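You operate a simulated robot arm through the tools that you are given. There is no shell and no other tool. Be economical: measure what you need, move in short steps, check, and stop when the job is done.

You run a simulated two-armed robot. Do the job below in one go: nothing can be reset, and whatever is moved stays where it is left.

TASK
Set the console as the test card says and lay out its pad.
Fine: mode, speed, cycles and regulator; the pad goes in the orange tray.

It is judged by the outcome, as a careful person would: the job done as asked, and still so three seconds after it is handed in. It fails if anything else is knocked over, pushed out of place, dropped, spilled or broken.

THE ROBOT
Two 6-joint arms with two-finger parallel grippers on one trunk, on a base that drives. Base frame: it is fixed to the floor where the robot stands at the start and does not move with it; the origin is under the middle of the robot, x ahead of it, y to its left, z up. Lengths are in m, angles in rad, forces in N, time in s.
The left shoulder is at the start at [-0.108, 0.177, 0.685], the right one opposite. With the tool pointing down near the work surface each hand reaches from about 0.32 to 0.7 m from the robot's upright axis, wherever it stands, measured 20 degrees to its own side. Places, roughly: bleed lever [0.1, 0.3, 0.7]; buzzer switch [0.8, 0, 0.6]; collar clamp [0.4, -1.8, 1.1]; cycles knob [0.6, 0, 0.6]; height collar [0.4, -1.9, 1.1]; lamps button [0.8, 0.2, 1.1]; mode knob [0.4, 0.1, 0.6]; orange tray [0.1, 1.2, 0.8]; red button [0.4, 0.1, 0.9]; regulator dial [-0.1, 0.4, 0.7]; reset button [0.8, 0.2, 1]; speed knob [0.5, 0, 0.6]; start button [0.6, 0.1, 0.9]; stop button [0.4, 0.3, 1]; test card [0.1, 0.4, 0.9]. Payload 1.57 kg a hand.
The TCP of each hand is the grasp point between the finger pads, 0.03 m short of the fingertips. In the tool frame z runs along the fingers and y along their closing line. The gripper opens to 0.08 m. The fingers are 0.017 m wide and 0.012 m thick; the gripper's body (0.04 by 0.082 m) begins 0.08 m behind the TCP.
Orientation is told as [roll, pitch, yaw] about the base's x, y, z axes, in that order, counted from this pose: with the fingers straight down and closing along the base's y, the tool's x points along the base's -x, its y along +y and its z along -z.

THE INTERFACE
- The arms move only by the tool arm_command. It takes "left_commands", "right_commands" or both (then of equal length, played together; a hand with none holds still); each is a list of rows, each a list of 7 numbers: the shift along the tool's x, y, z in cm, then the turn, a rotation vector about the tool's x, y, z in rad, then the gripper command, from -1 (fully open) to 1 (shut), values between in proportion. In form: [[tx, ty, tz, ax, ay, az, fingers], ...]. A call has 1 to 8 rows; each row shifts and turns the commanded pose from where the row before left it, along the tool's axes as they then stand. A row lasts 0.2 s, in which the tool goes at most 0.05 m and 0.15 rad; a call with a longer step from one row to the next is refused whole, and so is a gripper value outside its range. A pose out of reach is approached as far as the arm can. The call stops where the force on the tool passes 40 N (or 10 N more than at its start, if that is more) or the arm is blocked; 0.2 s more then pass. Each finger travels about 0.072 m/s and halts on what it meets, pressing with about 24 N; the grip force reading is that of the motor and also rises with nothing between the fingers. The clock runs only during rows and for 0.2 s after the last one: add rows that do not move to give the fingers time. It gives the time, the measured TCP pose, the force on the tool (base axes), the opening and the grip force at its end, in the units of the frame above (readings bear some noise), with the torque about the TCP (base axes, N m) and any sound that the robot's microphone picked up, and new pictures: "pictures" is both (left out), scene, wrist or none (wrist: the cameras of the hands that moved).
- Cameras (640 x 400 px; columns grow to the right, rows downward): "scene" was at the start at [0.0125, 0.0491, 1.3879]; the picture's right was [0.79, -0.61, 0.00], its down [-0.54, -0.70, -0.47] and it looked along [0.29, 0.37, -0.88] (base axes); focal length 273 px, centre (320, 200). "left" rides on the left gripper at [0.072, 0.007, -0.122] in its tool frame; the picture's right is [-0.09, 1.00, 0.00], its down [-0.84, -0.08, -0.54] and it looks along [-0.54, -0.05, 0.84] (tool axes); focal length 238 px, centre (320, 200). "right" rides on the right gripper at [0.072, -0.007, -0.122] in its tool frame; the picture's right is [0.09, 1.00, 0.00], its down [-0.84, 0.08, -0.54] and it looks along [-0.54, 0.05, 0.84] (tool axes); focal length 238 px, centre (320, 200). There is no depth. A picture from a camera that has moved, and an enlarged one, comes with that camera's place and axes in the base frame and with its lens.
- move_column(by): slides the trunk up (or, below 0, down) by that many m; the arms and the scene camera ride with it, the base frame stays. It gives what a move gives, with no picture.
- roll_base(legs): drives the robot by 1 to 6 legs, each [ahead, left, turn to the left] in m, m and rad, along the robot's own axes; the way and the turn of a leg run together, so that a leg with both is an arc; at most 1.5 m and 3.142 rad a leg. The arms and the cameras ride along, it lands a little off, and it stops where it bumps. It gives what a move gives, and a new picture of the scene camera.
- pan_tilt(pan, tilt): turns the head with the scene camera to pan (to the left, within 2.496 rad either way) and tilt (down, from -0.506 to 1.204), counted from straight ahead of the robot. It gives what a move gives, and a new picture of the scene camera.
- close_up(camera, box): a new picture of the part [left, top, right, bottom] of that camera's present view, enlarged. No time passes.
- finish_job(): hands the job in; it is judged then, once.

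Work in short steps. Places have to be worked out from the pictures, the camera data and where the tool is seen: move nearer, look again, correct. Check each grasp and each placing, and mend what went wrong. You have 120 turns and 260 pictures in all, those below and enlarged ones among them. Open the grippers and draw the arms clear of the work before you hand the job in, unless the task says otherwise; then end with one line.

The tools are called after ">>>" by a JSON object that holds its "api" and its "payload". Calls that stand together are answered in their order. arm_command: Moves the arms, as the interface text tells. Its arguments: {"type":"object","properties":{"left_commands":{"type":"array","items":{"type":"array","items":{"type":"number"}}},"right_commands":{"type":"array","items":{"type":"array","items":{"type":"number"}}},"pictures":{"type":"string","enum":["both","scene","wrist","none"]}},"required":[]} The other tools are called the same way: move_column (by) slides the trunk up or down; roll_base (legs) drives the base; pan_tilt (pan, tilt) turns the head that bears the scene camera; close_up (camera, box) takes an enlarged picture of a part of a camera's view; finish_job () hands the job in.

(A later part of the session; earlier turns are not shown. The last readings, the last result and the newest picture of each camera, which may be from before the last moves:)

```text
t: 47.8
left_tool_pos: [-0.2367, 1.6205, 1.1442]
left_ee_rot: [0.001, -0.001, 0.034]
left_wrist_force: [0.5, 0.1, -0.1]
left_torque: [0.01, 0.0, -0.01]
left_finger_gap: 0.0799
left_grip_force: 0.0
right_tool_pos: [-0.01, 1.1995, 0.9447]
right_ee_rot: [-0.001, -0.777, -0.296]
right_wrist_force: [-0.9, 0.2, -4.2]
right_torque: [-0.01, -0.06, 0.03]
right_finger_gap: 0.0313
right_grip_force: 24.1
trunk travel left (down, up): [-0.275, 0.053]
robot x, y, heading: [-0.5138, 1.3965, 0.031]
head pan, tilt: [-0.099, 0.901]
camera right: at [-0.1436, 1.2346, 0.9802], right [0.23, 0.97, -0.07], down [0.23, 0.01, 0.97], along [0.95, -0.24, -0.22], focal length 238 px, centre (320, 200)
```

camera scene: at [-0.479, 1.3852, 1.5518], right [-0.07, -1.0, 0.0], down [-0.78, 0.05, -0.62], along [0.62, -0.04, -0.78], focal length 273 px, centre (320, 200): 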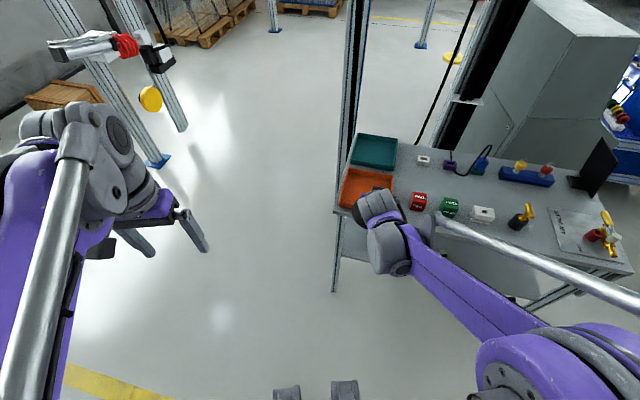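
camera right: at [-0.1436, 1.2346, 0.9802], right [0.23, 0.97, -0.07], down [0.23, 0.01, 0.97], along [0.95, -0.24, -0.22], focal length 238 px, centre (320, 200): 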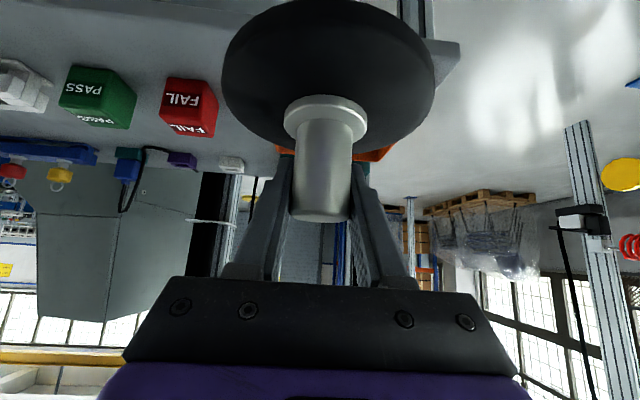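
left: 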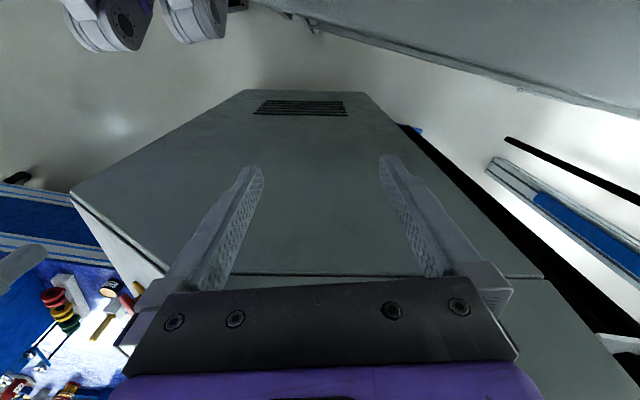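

Tray corners put its centre at about (0.15, 1.17), roughly 18 cm wide. I drive ahead 0.10 m, then move the hand 6.7 cm further and 1.4 cm sideways at the same height.

>>> {"api": "roll_base", "payload": {"legs": [[0.1, 0, 0]]}}

>>> {"api": "arm_command", "payload": {"right_commands": [[-2.4, -0.7, 2.35, 0, 0, 0, 1], [-2.4, -0.7, 2.35, 0, 0, 0, 1], [0, 0, 0, 0, 0, 0, 1]]}}

```text
t: 49.0
left_tool_pos: [-0.1348, 1.622, 1.1438]
left_ee_rot: [0.001, 0.0, 0.03]
left_wrist_force: [0.4, -0.8, 0.0]
left_torque: [0.0, -0.02, -0.02]
left_finger_gap: 0.0801
left_grip_force: 0.0
right_tool_pos: [0.0909, 1.2019, 0.9438]
right_ee_rot: [0.0, -0.78, -0.302]
right_wrist_force: [0.3, 0.2, -3.7]
right_torque: [0.0, -0.08, 0.01]
right_finger_gap: 0.0314
right_grip_force: 23.5
trunk travel left (down, up): [-0.275, 0.053]
robot x, y, heading: [-0.4177, 1.3982, 0.027]
head pan, tilt: [-0.099, 0.901]
camera scene: at [-0.3797, 1.3882, 1.5517], right [-0.07, -1.0, 0.0], down [-0.78, 0.05, -0.62], along [0.62, -0.04, -0.78], focal length 273 px, centre (320, 200)
```

scene: 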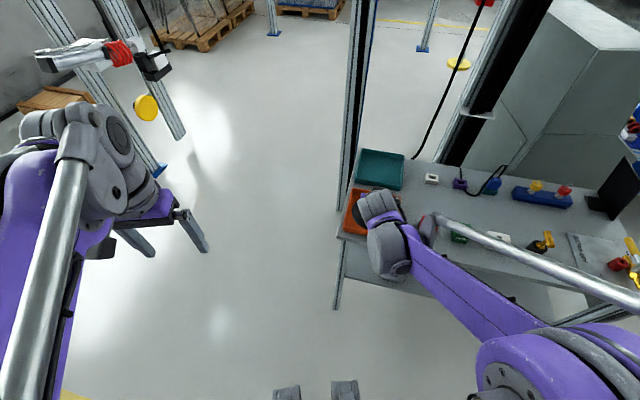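

```text
t: 49.8
left_tool_pos: [-0.1364, 1.6231, 1.1437]
left_ee_rot: [-0.002, 0.0, 0.031]
left_wrist_force: [-0.2, 0.1, -0.2]
left_torque: [0.02, -0.01, 0.0]
left_finger_gap: 0.0801
left_grip_force: 0.0
right_tool_pos: [0.1492, 1.1668, 0.9427]
right_ee_rot: [-0.001, -0.779, -0.301]
right_wrist_force: [-0.9, -0.1, -4.3]
right_torque: [0.0, -0.03, -0.04]
right_finger_gap: 0.0312
right_grip_force: 23.7
trunk travel left (down, up): [-0.275, 0.053]
robot x, y, heading: [-0.4141, 1.3979, 0.027]
head pan, tilt: [-0.099, 0.901]
camera scene: at [-0.3807, 1.3885, 1.5518], right [-0.07, -1.0, 0.0], down [-0.78, 0.05, -0.62], along [0.62, -0.04, -0.78], focal length 273 px, centre (320, 200)
camera right: at [0.0147, 1.2026, 0.9769], right [0.23, 0.97, -0.07], down [0.23, 0.01, 0.97], along [0.95, -0.24, -0.22], focal length 238 px, centre (320, 200)
```

scene: 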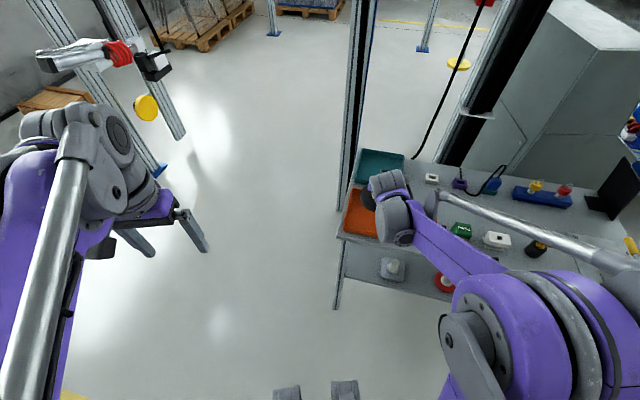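
right: 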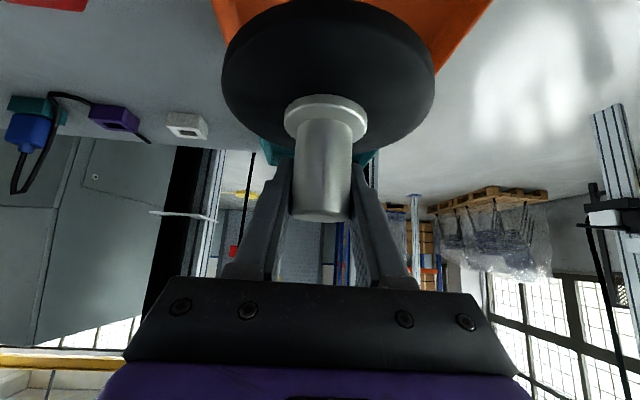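

The pad is over the tray centre. I lower it by 8 cm first.

>>> {"api": "arm_command", "payload": {"right_commands": [[1.9, 0, 1.9, 0, 0, 0, 1], [1.9, 0, 1.9, 0, 0, 0, 1], [1.9, 0, 1.9, 0, 0, 0, 1], [0, 0, 0, 0, 0, 0, 1]]}}

>>> {"api": "close_up", "payload": {"camera": "scene", "box": [310, 130, 470, 270]}}

```text
t: 50.8
left_tool_pos: [-0.1362, 1.6234, 1.1436]
left_ee_rot: [-0.001, 0.0, 0.031]
left_wrist_force: [-1.0, 0.0, -0.4]
left_torque: [-0.01, 0.0, 0.01]
left_finger_gap: 0.0801
left_grip_force: 0.1
right_tool_pos: [0.149, 1.1709, 0.8646]
right_ee_rot: [-0.001, -0.78, -0.3]
right_wrist_force: [0.3, -0.7, 1.6]
right_torque: [0.26, 0.1, 0.01]
right_finger_gap: 0.0313
right_grip_force: 23.6
trunk travel left (down, up): [-0.275, 0.053]
robot x, y, heading: [-0.4142, 1.3973, 0.028]
head pan, tilt: [-0.099, 0.901]
camera scene: at [-0.38, 1.3883, 1.5519], right [-0.07, -1.0, 0.0], down [-0.78, 0.05, -0.62], along [0.62, -0.04, -0.78], focal length 273 px, centre (320, 200)
camera right: at [0.0159, 1.2057, 0.8991], right [0.23, 0.97, -0.06], down [0.23, 0.01, 0.97], along [0.95, -0.24, -0.22], focal length 238 px, centre (320, 200)
```

scene: 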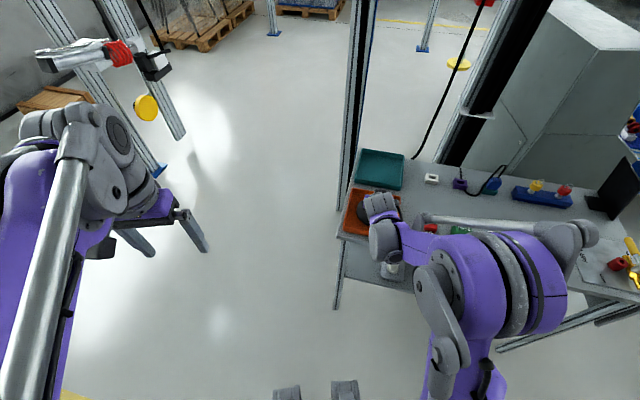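
right: 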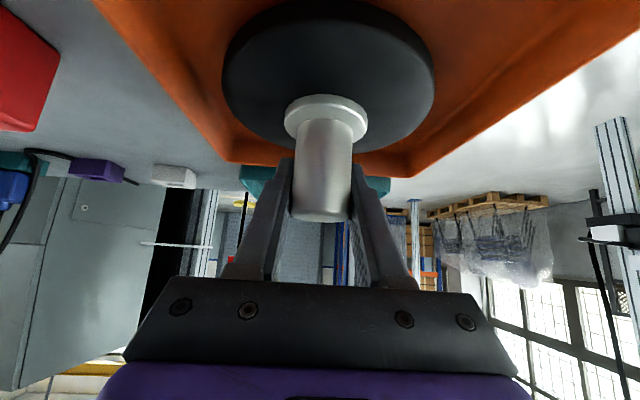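

```text
2.86 times, centred on (390, 200) of scene
camera zoom: at [-0.38, 1.3883, 1.5519], right [-0.07, -1.0, 0.0], down [-0.78, 0.05, -0.62], along [0.62, -0.04, -0.78], focal length 780 px, centre (120, 200)
```

zoom: 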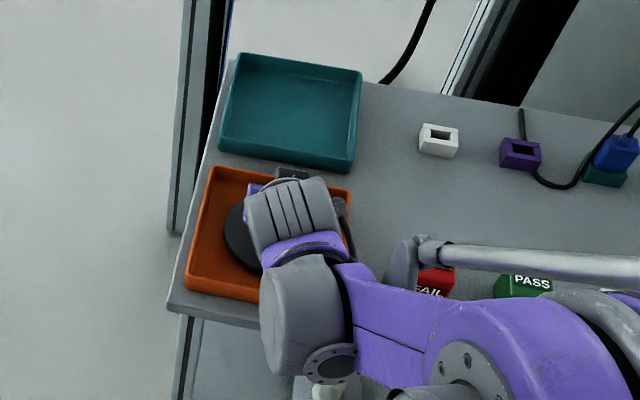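

The force sign has changed and a torque appeared, so the pad touches the tray floor. I ease down 3 mm and open slowly.

>>> {"api": "arm_command", "payload": {"right_commands": [[0.2, 0, 0.2, 0, 0, 0, 1], [0, 0, 0, 0, 0, 0, 0.2], [0, 0, 0, 0, 0, 0, -0.2], [0, 0, 0, 0, 0, 0, -1], [0, 0, 0, 0, 0, 0, -1], [0, 0, 0, 0, 0, 0, -1]], "pictures": "wrist"}}

```text
t: 52.2
left_tool_pos: [-0.137, 1.6231, 1.1445]
left_ee_rot: [0.0, 0.001, 0.03]
left_wrist_force: [-0.5, 0.0, -0.4]
left_torque: [0.04, -0.01, 0.01]
left_finger_gap: 0.08
left_grip_force: 0.1
right_tool_pos: [0.1507, 1.1704, 0.8597]
right_ee_rot: [0.001, -0.778, -0.299]
right_wrist_force: [-0.4, -0.1, 0.3]
right_torque: [0.01, 0.01, 0.03]
right_finger_gap: 0.0801
right_grip_force: 0.0
trunk travel left (down, up): [-0.275, 0.053]
robot x, y, heading: [-0.4188, 1.3999, 0.033]
head pan, tilt: [-0.099, 0.901]
camera right: at [0.0154, 1.2049, 0.8961], right [0.23, 0.97, -0.07], down [0.23, 0.01, 0.97], along [0.95, -0.24, -0.22], focal length 238 px, centre (320, 200)
```

right: 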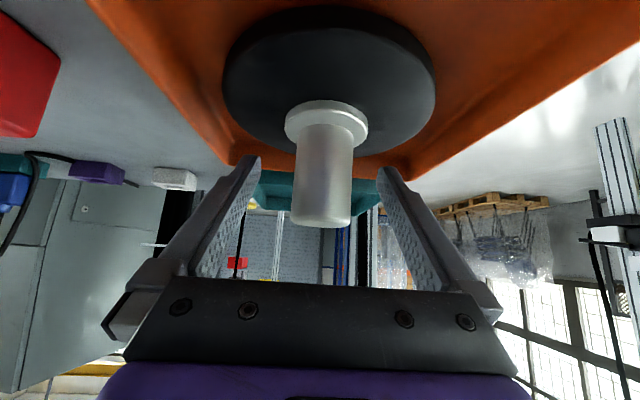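

The pad stands flat in the tray. I withdraw the hand along its own axis and look.

>>> {"api": "arm_command", "payload": {"right_commands": [[0, 0, -4, 0, 0, 0, -1], [0, 0, -4, 0, 0, 0, -1], [-1, 0, -4, 0, 0, 0, -1], [-1, 0, -4, 0, 0, 0, -1]], "pictures": "both"}}

```text
t: 53.2
left_tool_pos: [-0.1373, 1.6219, 1.1441]
left_ee_rot: [-0.001, -0.001, 0.031]
left_wrist_force: [0.7, 1.1, -0.1]
left_torque: [0.0, 0.02, -0.02]
left_finger_gap: 0.0799
left_grip_force: 0.0
right_tool_pos: [0.0552, 1.1998, 0.9884]
right_ee_rot: [0.0, -0.778, -0.299]
right_wrist_force: [-0.1, -0.5, -0.5]
right_torque: [0.0, 0.01, -0.04]
right_finger_gap: 0.0797
right_grip_force: 0.2
trunk travel left (down, up): [-0.275, 0.053]
robot x, y, heading: [-0.4125, 1.3985, 0.027]
head pan, tilt: [-0.099, 0.901]
camera scene: at [-0.3813, 1.3884, 1.5518], right [-0.07, -1.0, 0.0], down [-0.78, 0.05, -0.62], along [0.62, -0.04, -0.78], focal length 273 px, centre (320, 200)
camera right: at [-0.0792, 1.2345, 1.0237], right [0.23, 0.97, -0.07], down [0.23, 0.01, 0.97], along [0.95, -0.24, -0.22], focal length 238 px, centre (320, 200)
```

scene: 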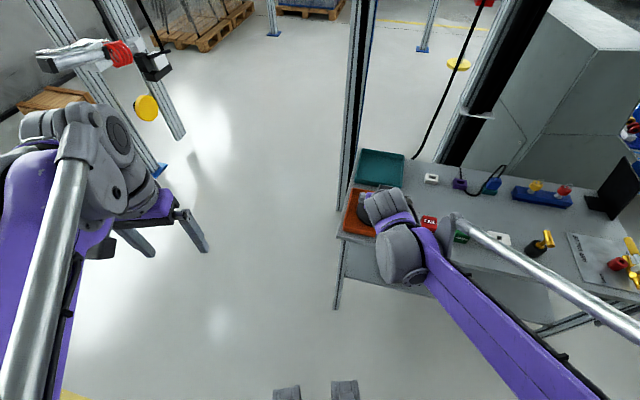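
right: 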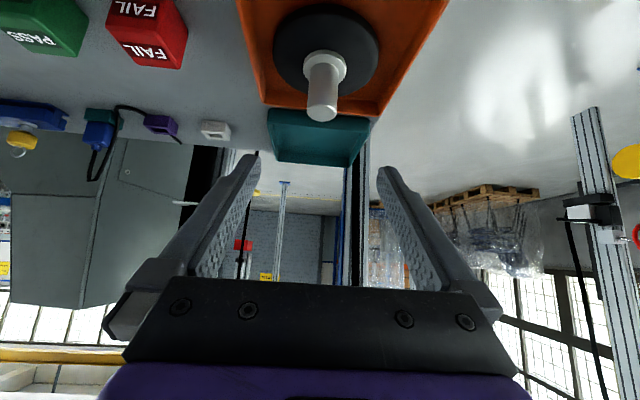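

The pad is placed. Next, the regulator at the near end of the bench: I back off, drive right past the bench and look at that end.

>>> {"api": "roll_base", "payload": {"legs": [[-0.35, 0, 0], [0, -1.4, 0], [0.25, 0, 0.5]]}}

>>> {"api": "pan_tilt", "payload": {"pan": 0.2, "tilt": 0.75}}

```text
t: 69.3
left_tool_pos: [-0.3605, 0.3391, 1.1432]
left_ee_rot: [0.002, 0.001, 0.513]
left_wrist_force: [0.3, -0.7, -0.2]
left_torque: [0.04, 0.02, 0.01]
left_finger_gap: 0.0801
left_grip_force: 0.2
right_tool_pos: [0.0059, 0.0544, 0.9868]
right_ee_rot: [0.0, -0.778, 0.182]
right_wrist_force: [0.6, -1.2, 0.2]
right_torque: [0.03, 0.02, -0.01]
right_finger_gap: 0.0801
right_grip_force: 0.0
trunk travel left (down, up): [-0.275, 0.053]
robot x, y, heading: [-0.5044, 0.0106, 0.514]
head pan, tilt: [-0.099, 0.901]
camera scene: at [-0.4689, 0.0187, 1.5518], right [0.4, -0.92, 0.0], down [-0.72, -0.31, -0.62], along [0.57, 0.25, -0.78], focal length 273 px, centre (320, 200)
```

scene: 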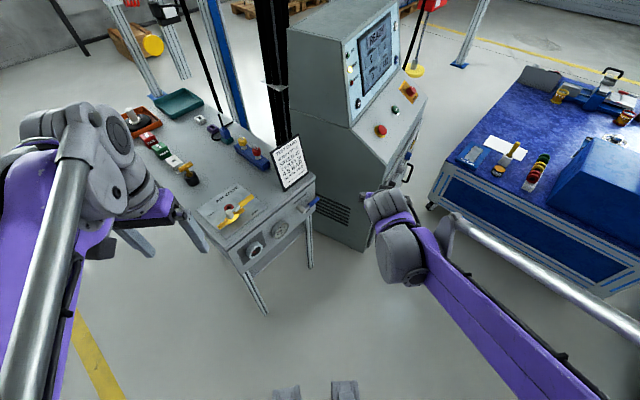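

```text
t: 70.1
left_tool_pos: [-0.3609, 0.3397, 1.1429]
left_ee_rot: [0.0, 0.0, 0.512]
left_wrist_force: [-0.5, 0.4, -0.9]
left_torque: [-0.01, 0.01, 0.01]
left_finger_gap: 0.0798
left_grip_force: 0.1
right_tool_pos: [0.006, 0.0534, 0.9883]
right_ee_rot: [0.0, -0.779, 0.18]
right_wrist_force: [-0.9, 0.0, 0.6]
right_torque: [0.02, -0.01, -0.01]
right_finger_gap: 0.08
right_grip_force: 0.0
trunk travel left (down, up): [-0.275, 0.053]
robot x, y, heading: [-0.5016, 0.0086, 0.507]
head pan, tilt: [0.201, 0.75]
camera scene: at [-0.4755, 0.0425, 1.5637], right [0.65, -0.76, 0.0], down [-0.52, -0.45, -0.73], along [0.55, 0.48, -0.68], focal length 273 px, centre (320, 200)
```

scene: 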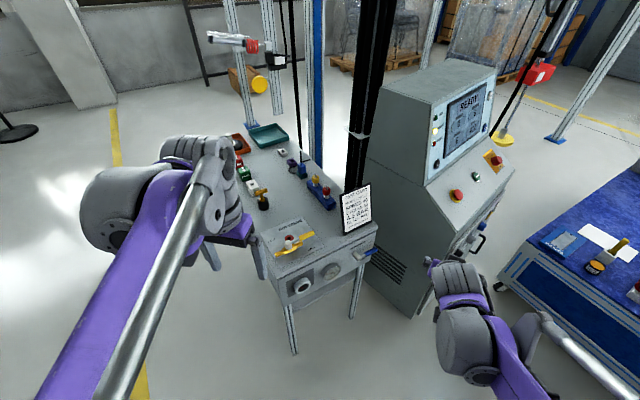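

>>> {"api": "close_up", "payload": {"camera": "scene", "box": [250, 170, 400, 310]}}

>>> {"api": "close_up", "payload": {"camera": "scene", "box": [410, 110, 530, 290]}}

```text
2.86 times, centred on (325, 240) of scene
camera zoom: at [-0.4755, 0.0425, 1.5637], right [0.65, -0.76, 0.0], down [-0.52, -0.45, -0.73], along [0.55, 0.48, -0.68], focal length 780 px, centre (306, 86)
```

zoom: 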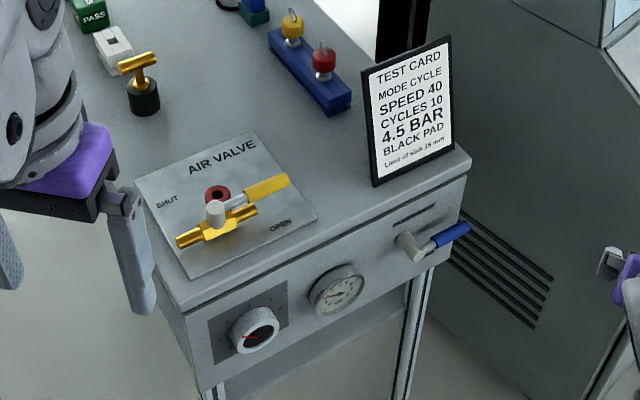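

```text
2.22 times, centred on (470, 200) of scene
camera zoom: at [-0.4755, 0.0425, 1.5637], right [0.65, -0.76, 0.0], down [-0.52, -0.45, -0.73], along [0.55, 0.48, -0.68], focal length 607 px, centre (-13, 200)
```

zoom: 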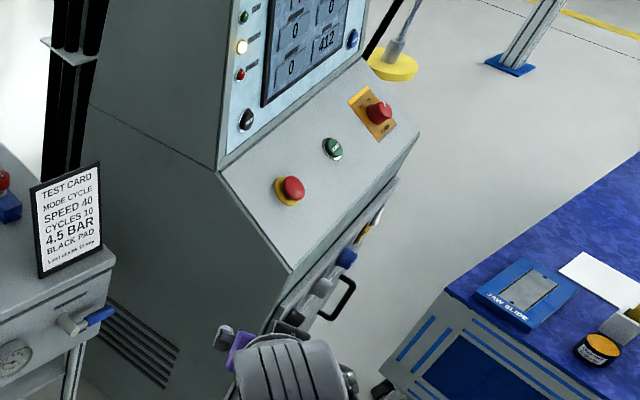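

The regulator dial is at about (-0.15, 0.41, 0.70) on the bench's end face, with the gauge beside it. I back off a little and turn to face that end squarely (heading ≈1.25).

>>> {"api": "roll_base", "payload": {"legs": [[-0.1, 0, 0], [0, 0, 0.74]]}}

>>> {"api": "pan_tilt", "payload": {"pan": -0.2, "tilt": 0.8}}

>>> {"api": "arm_command", "payload": {"right_commands": [[0, 0, 0, 0, 0, 0, -1]], "pictures": "wrist"}}

```text
t: 73.1
left_tool_pos: [-0.6973, 0.3026, 1.1439]
left_ee_rot: [0.001, 0.001, 1.22]
left_wrist_force: [0.3, -0.2, -0.3]
left_torque: [-0.01, 0.0, 0.02]
left_finger_gap: 0.0801
left_grip_force: 0.1
right_tool_pos: [-0.2312, 0.3261, 0.9876]
right_ee_rot: [0.0, -0.778, 0.89]
right_wrist_force: [0.6, 0.6, 0.9]
right_torque: [0.02, 0.01, -0.02]
right_finger_gap: 0.0799
right_grip_force: 0.0
trunk travel left (down, up): [-0.275, 0.053]
robot x, y, heading: [-0.5879, -0.0397, 1.223]
head pan, tilt: [0.201, 0.75]
camera scene: at [-0.591, 0.0029, 1.5638], right [0.99, -0.15, 0.0], down [-0.1, -0.67, -0.73], along [0.11, 0.72, -0.68], focal length 273 px, centre (320, 200)
```

scene: 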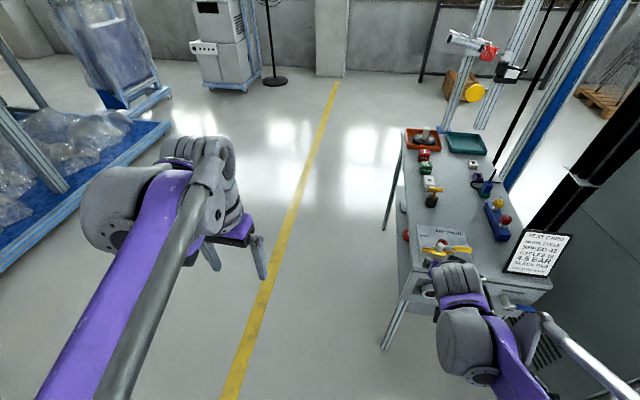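

```text
t: 74.0
left_tool_pos: [-0.6949, 0.3039, 1.1452]
left_ee_rot: [0.0, 0.001, 1.221]
left_wrist_force: [0.6, 0.1, -0.4]
left_torque: [0.01, -0.02, 0.0]
left_finger_gap: 0.0799
left_grip_force: 0.1
right_tool_pos: [-0.2325, 0.3252, 0.9866]
right_ee_rot: [0.0, -0.779, 0.891]
right_wrist_force: [-0.9, 0.3, 0.5]
right_torque: [-0.02, 0.01, -0.02]
right_finger_gap: 0.0801
right_grip_force: 0.0
trunk travel left (down, up): [-0.275, 0.053]
robot x, y, heading: [-0.5894, -0.0401, 1.216]
head pan, tilt: [-0.201, 0.799]
camera scene: at [-0.5612, -0.0103, 1.5598], right [0.85, -0.52, 0.0], down [-0.38, -0.61, -0.7], along [0.37, 0.59, -0.72], focal length 273 px, centre (320, 200)
```

scene: 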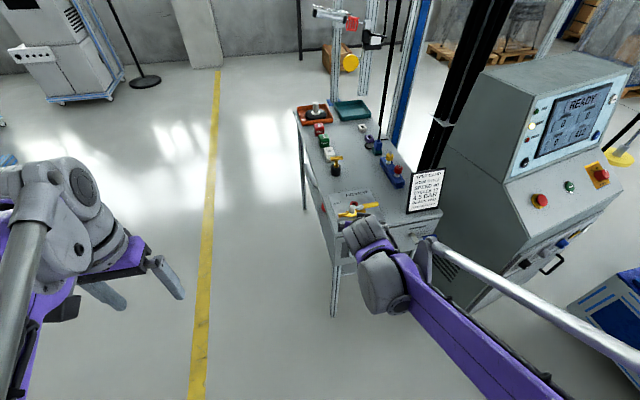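

```text
t: 74.4
left_tool_pos: [-0.6955, 0.3035, 1.1441]
left_ee_rot: [0.001, -0.001, 1.22]
left_wrist_force: [-0.7, 0.1, 0.2]
left_torque: [0.0, 0.02, -0.01]
left_finger_gap: 0.0797
left_grip_force: 0.0
right_tool_pos: [-0.2323, 0.3254, 0.9882]
right_ee_rot: [0.0, -0.779, 0.891]
right_wrist_force: [-0.1, 0.8, -0.3]
right_torque: [-0.02, 0.01, 0.01]
right_finger_gap: 0.0801
right_grip_force: 0.0
trunk travel left (down, up): [-0.275, 0.053]
robot x, y, heading: [-0.5896, -0.0454, 1.223]
head pan, tilt: [-0.201, 0.799]
camera right: at [-0.3143, 0.2155, 1.0231], right [-0.81, 0.58, -0.07], down [0.08, 0.22, 0.97], along [0.58, 0.79, -0.22], focal length 238 px, centre (320, 200)
```

right: 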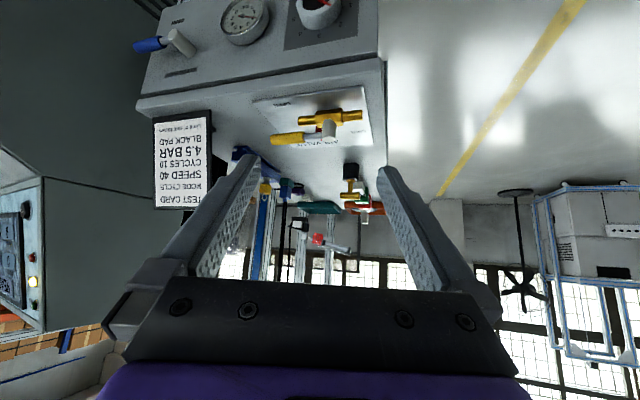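

I back another 10 cm for arm room, lower the trunk so the hand comes to dial height, and start levelling the hand to point at the end face.

>>> {"api": "roll_base", "payload": {"legs": [[-0.1, 0, 0.03]]}}

>>> {"api": "move_column", "payload": {"by": -0.24}}

>>> {"api": "arm_command", "payload": {"right_commands": [[0, 0, 0, 0, -0.13, 0, -1], [0, 0, 0, 0, -0.13, 0, -1], [0, 0, 0, 0, -0.13, 0, -1], [0, 0, 0, 0, -0.13, 0, -1], [0, 0, 0, 0, -0.13, 0, -1], [0, 0, 0, 0, -0.14, 0, -1]]}}

```text
t: 75.5
left_tool_pos: [-0.7401, 0.2086, 1.1443]
left_ee_rot: [0.0, 0.0, 1.254]
left_wrist_force: [0.2, -0.3, -0.3]
left_torque: [0.02, -0.01, 0.01]
left_finger_gap: 0.08
left_grip_force: 0.0
right_tool_pos: [-0.2761, 0.2452, 0.9878]
right_ee_rot: [-0.001, -0.78, 0.923]
right_wrist_force: [0.6, 0.8, 0.4]
right_torque: [0.04, 0.01, -0.01]
right_finger_gap: 0.0799
right_grip_force: 0.0
trunk travel left (down, up): [-0.275, 0.053]
robot x, y, heading: [-0.6234, -0.1295, 1.252]
head pan, tilt: [-0.201, 0.799]
camera scene: at [-0.5941, -0.1011, 1.5598], right [0.87, -0.5, 0.0], down [-0.36, -0.62, -0.7], along [0.35, 0.61, -0.72], focal length 273 px, centre (320, 200)
```

scene: 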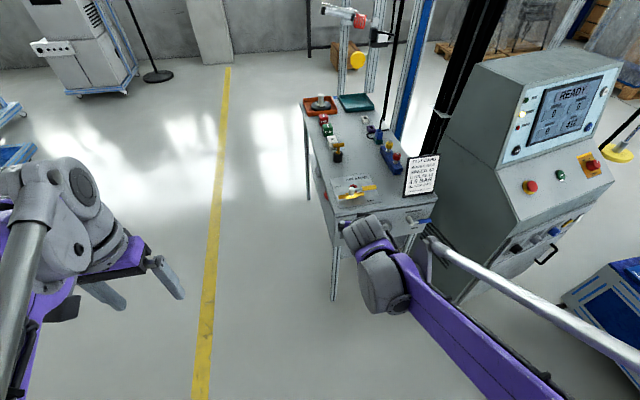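

```text
t: 78.0
left_tool_pos: [-0.7402, 0.2081, 0.9053]
left_ee_rot: [-0.001, -0.001, 1.252]
left_wrist_force: [-0.2, -0.1, -0.3]
left_torque: [-0.03, -0.01, 0.01]
left_finger_gap: 0.0799
left_grip_force: 0.0
right_tool_pos: [-0.2756, 0.2452, 0.748]
right_ee_rot: [-0.001, -0.78, 0.923]
right_wrist_force: [0.6, -0.5, 0.4]
right_torque: [-0.01, 0.03, -0.03]
right_finger_gap: 0.0804
right_grip_force: 0.1
trunk travel left (down, up): [-0.035, 0.293]
robot x, y, heading: [-0.621, -0.1264, 1.256]
head pan, tilt: [-0.201, 0.799]
```

```text
t: 79.4
left_tool_pos: [-0.7394, 0.2095, 0.9045]
left_ee_rot: [-0.001, 0.001, 1.254]
left_wrist_force: [0.1, 0.1, 0.1]
left_torque: [-0.02, -0.02, 0.03]
left_finger_gap: 0.0802
left_grip_force: 0.0
right_tool_pos: [-0.2761, 0.2455, 0.7467]
right_ee_rot: [0.348, -1.569, 0.576]
right_wrist_force: [0.4, -0.2, 0.1]
right_torque: [0.02, 0.0, 0.01]
right_finger_gap: 0.0799
right_grip_force: 0.0
trunk travel left (down, up): [-0.035, 0.293]
robot x, y, heading: [-0.6239, -0.1288, 1.254]
head pan, tilt: [-0.201, 0.799]
camera scene: at [-0.58, -0.0584, 1.3103], right [0.87, -0.5, 0.0], down [-0.36, -0.62, -0.7], along [0.35, 0.61, -0.72], focal length 273 px, centre (320, 200)
camera right: at [-0.3462, 0.1458, 0.675], right [-0.79, 0.6, -0.09], down [-0.39, -0.38, 0.84], along [0.47, 0.7, 0.54], focal length 238 px, centre (320, 200)
```

scene: 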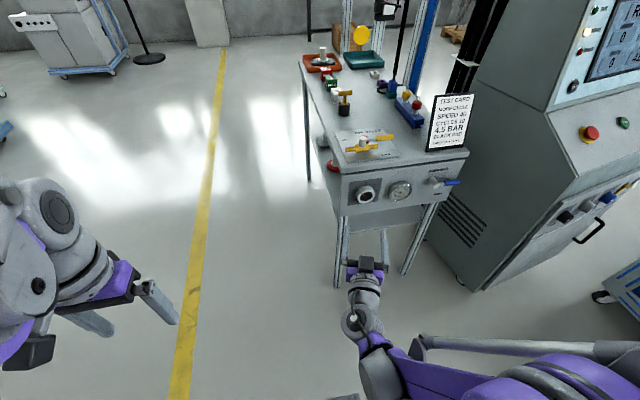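
right: 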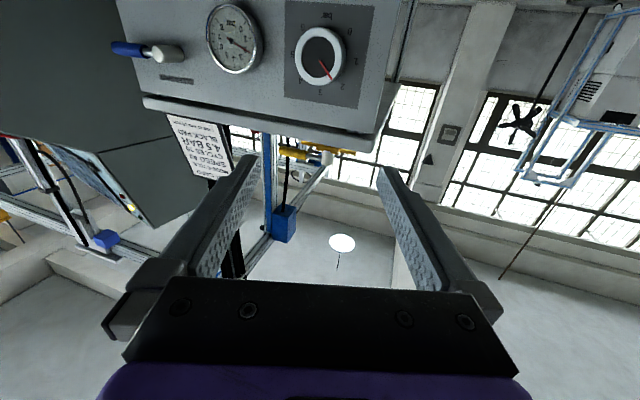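

Good views of the dial and gauge now. I enlarge both to read the scale.

>>> {"api": "close_up", "payload": {"camera": "scene", "box": [335, 160, 465, 220]}}

>>> {"api": "close_up", "payload": {"camera": "right", "box": [190, 0, 390, 120]}}

```text
4.92 times, centred on (400, 190) of scene
camera zoom: at [-0.58, -0.0584, 1.3103], right [0.87, -0.5, 0.0], down [-0.36, -0.62, -0.7], along [0.35, 0.61, -0.72], focal length 1345 px, centre (-74, 249)
```

zoom: 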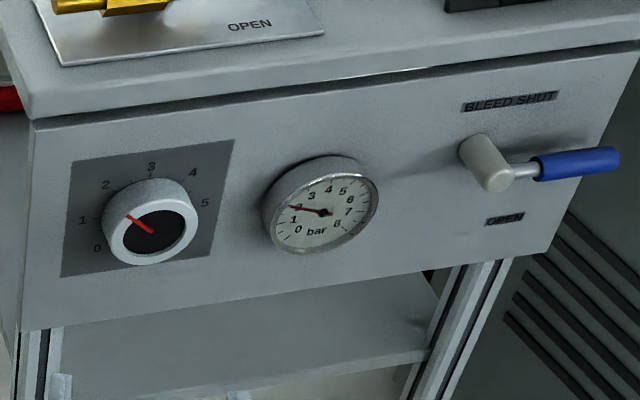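

```text
3.20 times, centred on (290, 60) of right
camera zoom: at [-0.3462, 0.1458, 0.675], right [-0.79, 0.6, -0.09], down [-0.39, -0.38, 0.84], along [0.47, 0.7, 0.54], focal length 763 px, centre (416, 648)
```

zoom: 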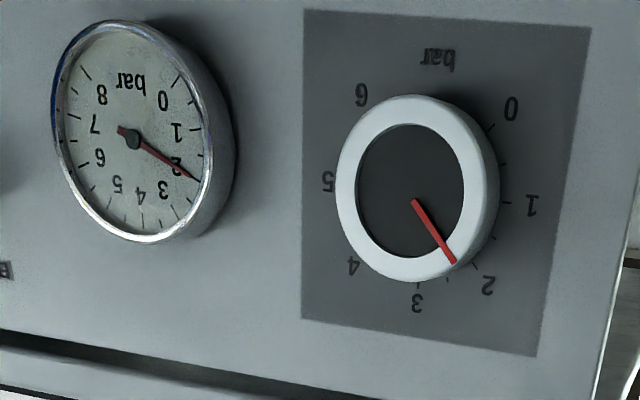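

The dial runs 0–6 bar with 3 at the top, about 45° per bar. It and the gauge now read about 2.3, so I need about +2.2 bar, roughly 100° clockwise. I align the hand's yaw with the face and move in front of the dial.

>>> {"api": "arm_command", "payload": {"right_commands": [[0, 0, 0, -0.11, 0, 0, -1], [0, 0, 0, -0.11, 0, 0, -1], [0, 0, 0, -0.11, 0, 0, -1], [1.9, -2.5, 0, 0, 0, 0, -1], [1.9, -2.5, 2, 0, 0, 0, -1], [1.9, -2.5, 3, 0, 0, 0, -1], [0, 0, 3, 0, 0, 0, -1]]}}

```text
t: 81.0
left_tool_pos: [-0.7391, 0.2088, 0.9044]
left_ee_rot: [0.0, 0.0, 1.252]
left_wrist_force: [-0.6, 0.0, -0.4]
left_torque: [0.03, 0.01, -0.02]
left_finger_gap: 0.0799
left_grip_force: 0.0
right_tool_pos: [-0.2092, 0.3049, 0.6906]
right_ee_rot: [1.477, -1.454, -0.398]
right_wrist_force: [0.2, 0.8, -0.2]
right_torque: [0.02, 0.01, 0.01]
right_finger_gap: 0.08
right_grip_force: 0.1
right hand out of reach, approached as far as the arm can: row 3, 4, 5, 6, 7
trunk travel left (down, up): [-0.035, 0.293]
robot x, y, heading: [-0.6247, -0.1294, 1.252]
head pan, tilt: [-0.201, 0.799]
camera scene: at [-0.5801, -0.0588, 1.3103], right [0.87, -0.5, 0.0], down [-0.36, -0.62, -0.7], along [0.35, 0.61, -0.72], focal length 273 px, centre (320, 200)
camera right: at [-0.2693, 0.1985, 0.6192], right [-0.88, 0.47, 0.02], down [-0.23, -0.48, 0.85], along [0.41, 0.74, 0.53], focal length 238 px, centre (320, 200)
```

scene: 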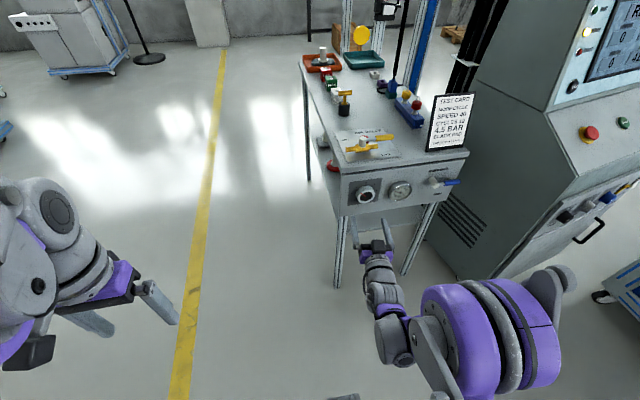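
right: 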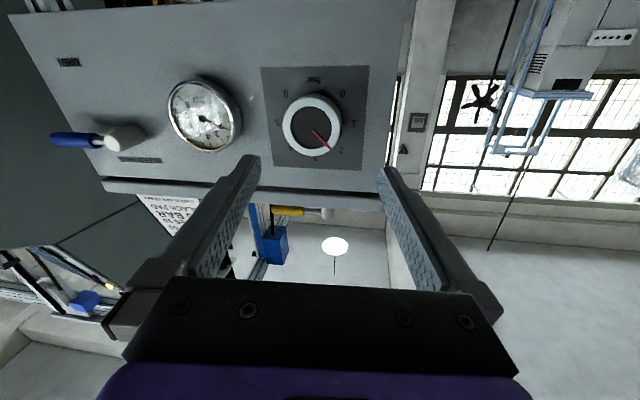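

The wrist meets a limit when the hand points straight ahead. I pull the hand back, undo part of the yaw, and turn the base left instead so the hand can face the dial squarely.

>>> {"api": "arm_command", "payload": {"right_commands": [[0, 0, -4, 0.1, 0, 0, -1], [0, 0, -4, 0.1, 0, 0, -1], [0, 0, 0, 0.1, 0, 0, -1]], "pictures": "none"}}

>>> {"api": "roll_base", "payload": {"legs": [[-0.12, 0, 0], [0, 0, 0.33], [0, -0.27, 0]]}}

>>> {"api": "arm_command", "payload": {"right_commands": [[0, 0, 0, 0, 0, 0, -1]], "pictures": "wrist"}}

```text
t: 81.8
left_tool_pos: [-0.7393, 0.2081, 0.9039]
left_ee_rot: [0.002, 0.0, 1.253]
left_wrist_force: [-0.3, 0.5, 0.0]
left_torque: [-0.02, 0.01, 0.01]
left_finger_gap: 0.0799
left_grip_force: 0.0
right_tool_pos: [-0.2495, 0.2348, 0.692]
right_ee_rot: [1.168, -1.456, -0.388]
right_wrist_force: [-0.6, 0.1, -0.7]
right_torque: [0.02, 0.01, -0.01]
right_finger_gap: 0.0802
right_grip_force: 0.0
trunk travel left (down, up): [-0.035, 0.293]
robot x, y, heading: [-0.6194, -0.1296, 1.253]
head pan, tilt: [-0.201, 0.799]
```

```text
t: 86.7
left_tool_pos: [-0.6126, 0.0391, 0.9026]
left_ee_rot: [-0.001, -0.002, 1.583]
left_wrist_force: [0.1, -0.1, -0.8]
left_torque: [0.01, 0.0, -0.04]
left_finger_gap: 0.0801
left_grip_force: 0.0
right_tool_pos: [-0.157, 0.2247, 0.6919]
right_ee_rot: [1.176, -1.454, -0.064]
right_wrist_force: [0.7, 0.4, 0.3]
right_torque: [0.03, -0.03, 0.02]
right_finger_gap: 0.0798
right_grip_force: 0.1
trunk travel left (down, up): [-0.035, 0.293]
robot x, y, heading: [-0.3916, -0.2433, 1.578]
head pan, tilt: [-0.201, 0.799]
camera scene: at [-0.3757, -0.1616, 1.3103], right [0.98, -0.19, 0.0], down [-0.13, -0.7, -0.7], along [0.13, 0.68, -0.72], focal length 273 px, centre (320, 200)
```

scene: 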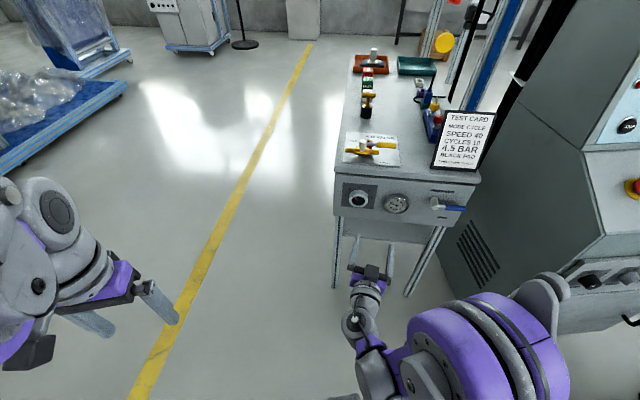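

```text
t: 87.1
left_tool_pos: [-0.6129, 0.0406, 0.9042]
left_ee_rot: [0.0, 0.001, 1.584]
left_wrist_force: [-0.1, -1.0, 0.7]
left_torque: [0.01, 0.02, 0.0]
left_finger_gap: 0.0802
left_grip_force: 0.0
right_tool_pos: [-0.1562, 0.2237, 0.6919]
right_ee_rot: [1.177, -1.454, -0.067]
right_wrist_force: [0.5, 0.5, 0.3]
right_torque: [-0.05, 0.03, -0.03]
right_finger_gap: 0.0799
right_grip_force: 0.1
trunk travel left (down, up): [-0.035, 0.293]
robot x, y, heading: [-0.3885, -0.24, 1.583]
head pan, tilt: [-0.201, 0.799]
camera right: at [-0.2144, 0.1134, 0.6241], right [-0.9, 0.44, 0.02], down [-0.21, -0.46, 0.86], along [0.39, 0.77, 0.5], focal length 238 px, centre (320, 200)
```

right: 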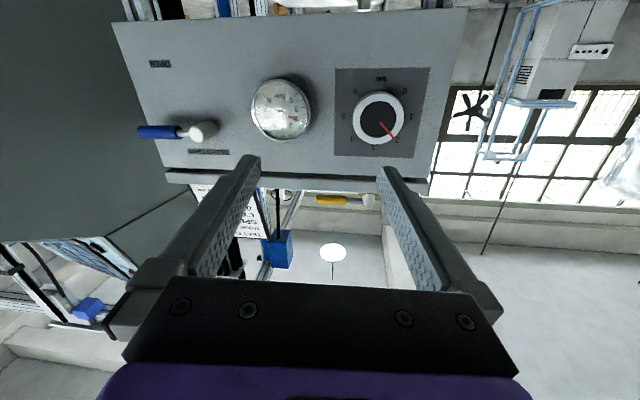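

The dial's face triangulates well to (-0.143, 0.407, 0.683); the knob is about 6 cm wide. I correct yaw and roll a little and approach to about 6 cm short.

>>> {"api": "arm_command", "payload": {"right_commands": [[0, 0, 0, -0.13, 0, 0, -1], [0, 0, 0, 0, 0, -0.1, -1], [0.3, 1.6, 2, 0, 0, 0, -1], [0.3, 1.6, 2, 0, 0, 0, -1], [0.3, 1.5, 2, 0, 0, 0, -1], [0, 0, 3, 0, 0, 0, -1], [0, 0, 3, 0, 0, 0, -1]]}}

```text
t: 88.7
left_tool_pos: [-0.6121, 0.0391, 0.9046]
left_ee_rot: [0.001, -0.001, 1.582]
left_wrist_force: [-0.3, -0.1, 0.2]
left_torque: [0.03, -0.04, 0.03]
left_finger_gap: 0.08
left_grip_force: 0.1
right_tool_pos: [-0.1622, 0.3543, 0.6794]
right_ee_rot: [0.364, -1.537, 0.876]
right_wrist_force: [-0.4, 0.1, -0.8]
right_torque: [-0.02, 0.03, -0.04]
right_finger_gap: 0.08
right_grip_force: 0.0
trunk travel left (down, up): [-0.035, 0.293]
robot x, y, heading: [-0.394, -0.246, 1.584]
head pan, tilt: [-0.201, 0.799]
camera scene: at [-0.3758, -0.1613, 1.3103], right [0.98, -0.19, 0.0], down [-0.13, -0.7, -0.7], along [0.13, 0.68, -0.72], focal length 273 px, centre (320, 200)
camera right: at [-0.1979, 0.2359, 0.611], right [-0.94, 0.32, -0.08], down [-0.23, -0.47, 0.85], along [0.23, 0.82, 0.51], focal length 238 px, centre (320, 200)
```

scene: 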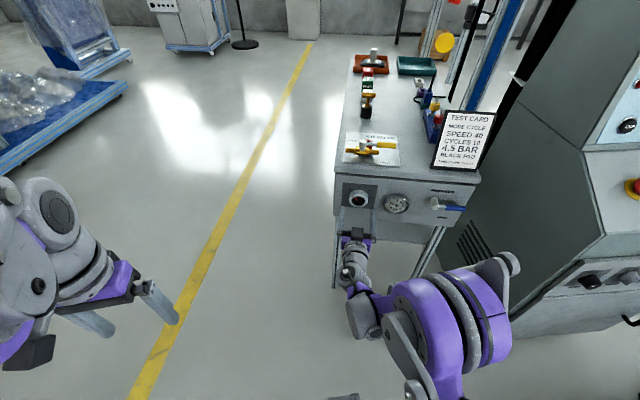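
right: 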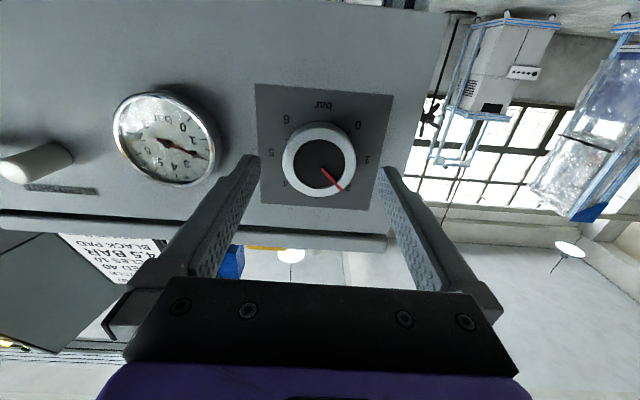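

Alignment is good: the hand is 5.5 cm off the knob face with under 2 mm lateral error. I pre-roll the hand counter-clockwise by 0.9 rad so the later clockwise turn has room.

>>> {"api": "arm_command", "payload": {"right_commands": [[0, 0, 0, 0, 0, -0.15, -1], [0, 0, 0, 0, 0, -0.15, -1], [0, 0, 0, 0, 0, -0.15, -1], [0, 0, 0, 0, 0, -0.15, -1], [0, 0, 0, 0, 0, -0.15, -1], [0, 0, 0, 0, 0, -0.15, -1], [0, 0, 2, 0, 0, 0, -1]], "pictures": "wrist"}}

```text
t: 90.3
left_tool_pos: [-0.6124, 0.0417, 0.9037]
left_ee_rot: [0.001, 0.0, 1.584]
left_wrist_force: [0.0, 0.2, -0.1]
left_torque: [0.0, -0.05, 0.02]
left_finger_gap: 0.0799
left_grip_force: 0.1
right_tool_pos: [-0.156, 0.3716, 0.6777]
right_ee_rot: [-1.532, -0.683, 2.789]
right_wrist_force: [-0.2, 0.2, 0.2]
right_torque: [0.0, 0.01, -0.02]
right_finger_gap: 0.0799
right_grip_force: 0.1
trunk travel left (down, up): [-0.035, 0.293]
robot x, y, heading: [-0.3951, -0.2416, 1.585]
head pan, tilt: [-0.201, 0.799]
camera right: at [-0.1396, 0.2365, 0.6408], right [-0.53, 0.15, -0.83], down [-0.83, -0.27, 0.48], along [-0.15, 0.95, 0.28], focal length 238 px, centre (320, 200)
```

right: 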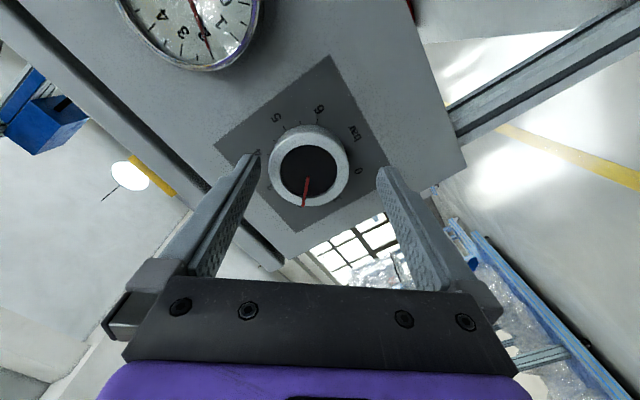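

Centred to within 5 mm. I nudge up by 5 mm and advance 3.5 cm so the pads straddle the knob.

>>> {"api": "arm_command", "payload": {"right_commands": [[-0.3, -0.4, 1.1, 0, 0, 0, -1], [0, 0, 1.2, 0, 0, 0, -1], [0, 0, 1.2, 0, 0, 0, -1]], "pictures": "wrist"}}

```text
t: 91.1
left_tool_pos: [-0.6118, 0.0384, 0.9039]
left_ee_rot: [-0.001, -0.001, 1.583]
left_wrist_force: [0.1, -0.4, -0.8]
left_torque: [-0.03, -0.02, 0.04]
left_finger_gap: 0.0801
left_grip_force: 0.1
right_tool_pos: [-0.1456, 0.3957, 0.6832]
right_ee_rot: [-1.535, -0.682, 2.79]
right_wrist_force: [-3.4, -7.7, 4.5]
right_torque: [0.48, -0.32, -0.27]
right_finger_gap: 0.0799
right_grip_force: 0.0
trunk travel left (down, up): [-0.035, 0.293]
robot x, y, heading: [-0.3918, -0.2431, 1.584]
head pan, tilt: [-0.201, 0.799]
stopped in row 3 (right hand): the force on the tool passed its limit at 54 N (the readings are from after the stop); the commanded pose is now the measured one
camera right: at [-0.1301, 0.2622, 0.6453], right [-0.53, 0.16, -0.83], down [-0.83, -0.27, 0.48], along [-0.15, 0.95, 0.28], focal length 238 px, centre (320, 200)
```

right: 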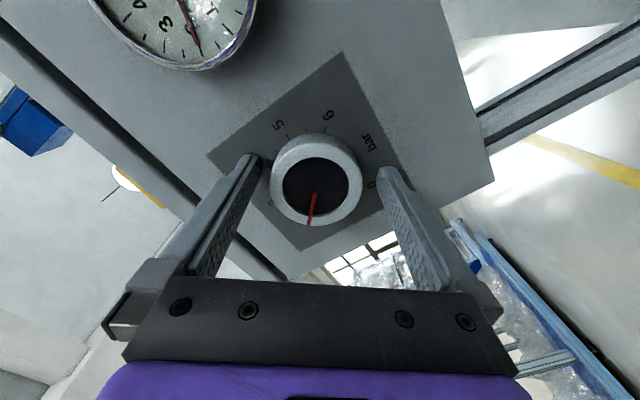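

The fingertips touched the panel, so the knob is about 2 cm deep and now lies between the tips. I back off 3 mm and close on it.

>>> {"api": "arm_command", "payload": {"right_commands": [[0, 0, -0.3, 0, 0, 0, -1], [0, 0, 0, 0, 0, 0, 1], [0, 0, 0, 0, 0, 0, 1], [0, 0, 0, 0, 0, 0, 1]], "pictures": "wrist"}}

```text
t: 92.1
left_tool_pos: [-0.6112, 0.0403, 0.9052]
left_ee_rot: [0.0, 0.0, 1.581]
left_wrist_force: [0.6, -0.8, 0.1]
left_torque: [0.02, 0.02, 0.02]
left_finger_gap: 0.08
left_grip_force: 0.0
right_tool_pos: [-0.1438, 0.3955, 0.6841]
right_ee_rot: [-1.538, -0.685, 2.785]
right_wrist_force: [17.3, 7.3, 17.9]
right_torque: [0.52, -0.07, -1.05]
right_finger_gap: 0.059
right_grip_force: 45.1
trunk travel left (down, up): [-0.035, 0.293]
robot x, y, heading: [-0.3895, -0.2433, 1.582]
head pan, tilt: [-0.201, 0.799]
camera right: at [-0.1285, 0.2601, 0.6457], right [-0.53, 0.16, -0.83], down [-0.83, -0.27, 0.48], along [-0.15, 0.95, 0.28], focal length 238 px, centre (320, 200)
```

right: 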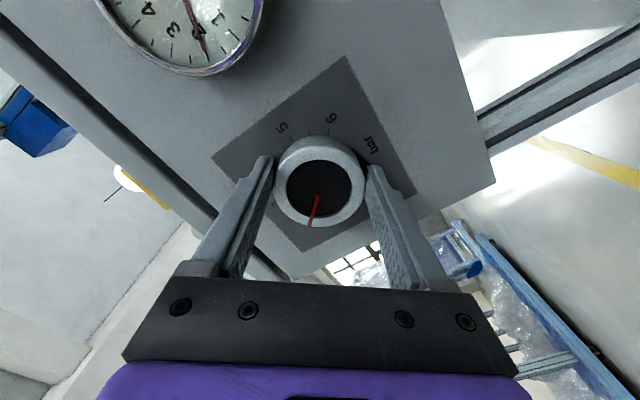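

The knob is gripped (gap 59 mm) with a side load along −y of the tool. I ease 2 mm that way and turn clockwise 0.6 rad.

>>> {"api": "arm_command", "payload": {"right_commands": [[0, -0.2, 0, 0, 0, 0, 1], [0, 0, 0, 0, 0, 0.12, 1], [0, 0, 0, 0, 0, 0.12, 1], [0, 0, 0, 0, 0, 0.12, 1], [0, 0, 0, 0, 0, 0.12, 1], [0, 0, 0, 0, 0, 0.12, 1]], "pictures": "both"}}

```text
t: 93.5
left_tool_pos: [-0.6124, 0.0417, 0.9033]
left_ee_rot: [-0.002, 0.002, 1.583]
left_wrist_force: [0.6, 0.1, -0.2]
left_torque: [0.0, -0.01, -0.02]
left_finger_gap: 0.0799
left_grip_force: 0.1
right_tool_pos: [-0.147, 0.3954, 0.6822]
right_ee_rot: [-1.458, -1.286, 2.709]
right_wrist_force: [4.0, -10.2, -19.4]
right_torque: [-0.1, 0.01, 0.07]
right_finger_gap: 0.0591
right_grip_force: 45.1
trunk travel left (down, up): [-0.035, 0.293]
robot x, y, heading: [-0.3924, -0.2409, 1.585]
head pan, tilt: [-0.201, 0.799]
camera scene: at [-0.3751, -0.1611, 1.3102], right [0.98, -0.19, 0.0], down [-0.14, -0.7, -0.7], along [0.13, 0.68, -0.72], focal length 273 px, centre (320, 200)
camera right: at [-0.1622, 0.2707, 0.6177], right [-0.89, 0.29, -0.37], down [-0.46, -0.39, 0.8], along [0.09, 0.87, 0.48], focal length 238 px, centre (320, 200)
```

scene: 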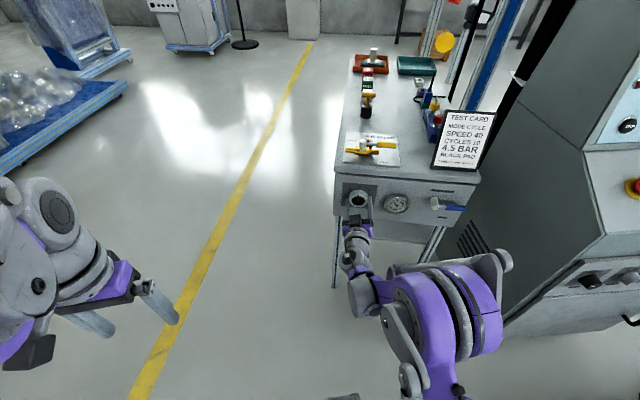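
right: 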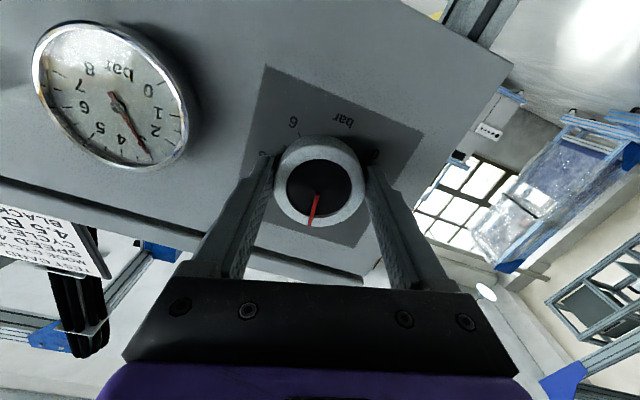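

The knob turns with the hand and the gauge rises to about 3. I turn 0.6 rad further.

>>> {"api": "arm_command", "payload": {"right_commands": [[0.1, 0, 0, 0, 0, 0.12, 1], [0, 0, 0, 0, 0, 0.12, 1], [0, 0, 0, 0, 0, 0.12, 1], [0, 0, 0, 0, 0, 0.12, 1], [0, 0, 0, 0, 0, 0.12, 1]], "pictures": "wrist"}}

>>> {"api": "close_up", "payload": {"camera": "scene", "box": [340, 175, 440, 225]}}

>>> {"api": "close_up", "payload": {"camera": "right", "box": [0, 0, 400, 300]}}

```text
t: 94.7
left_tool_pos: [-0.6144, 0.0401, 0.9046]
left_ee_rot: [-0.001, 0.001, 1.584]
left_wrist_force: [-0.2, -0.1, 0.4]
left_torque: [-0.01, 0.02, 0.0]
left_finger_gap: 0.0799
left_grip_force: 0.0
right_tool_pos: [-0.15, 0.397, 0.6824]
right_ee_rot: [1.468, -1.255, -0.22]
right_wrist_force: [-28.3, -7.7, -18.3]
right_torque: [0.26, -0.18, 1.58]
right_finger_gap: 0.0586
right_grip_force: 45.1
trunk travel left (down, up): [-0.035, 0.293]
robot x, y, heading: [-0.3967, -0.2439, 1.584]
head pan, tilt: [-0.201, 0.799]
camera right: at [-0.2049, 0.285, 0.6154], right [-0.92, 0.31, 0.22], down [0.01, -0.55, 0.84], along [0.38, 0.78, 0.5], focal length 238 px, centre (320, 200)
```

right: 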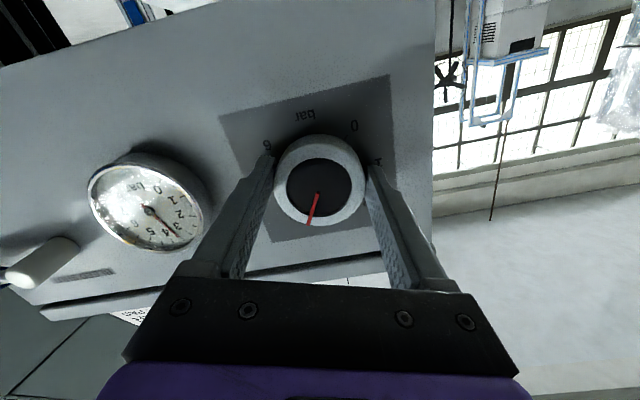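

```text
6.40 times, centred on (390, 200) of scene
camera zoom: at [-0.3781, -0.1607, 1.3103], right [0.98, -0.19, 0.0], down [-0.13, -0.7, -0.7], along [0.13, 0.68, -0.72], focal length 1748 px, centre (-128, 200)
```

zoom: 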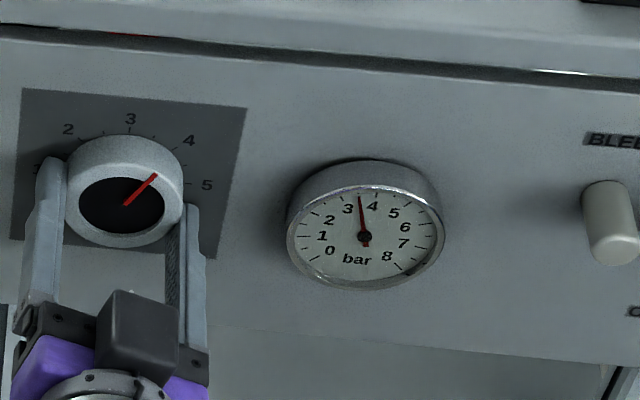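

```text
1.33 times, centred on (200, 150) of right
camera zoom: at [-0.2049, 0.285, 0.6154], right [-0.92, 0.31, 0.22], down [0.01, -0.55, 0.84], along [0.38, 0.78, 0.5], focal length 318 px, centre (480, 267)
```

zoom: 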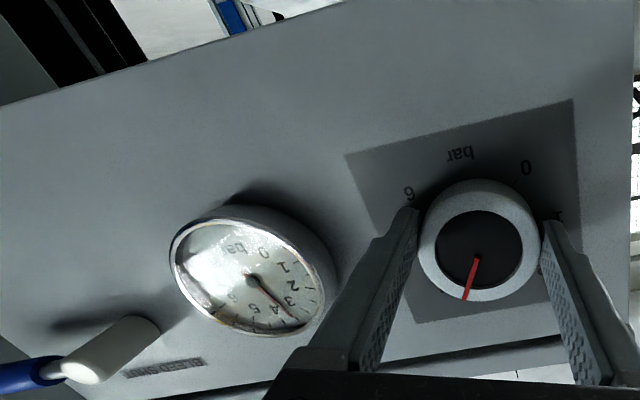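

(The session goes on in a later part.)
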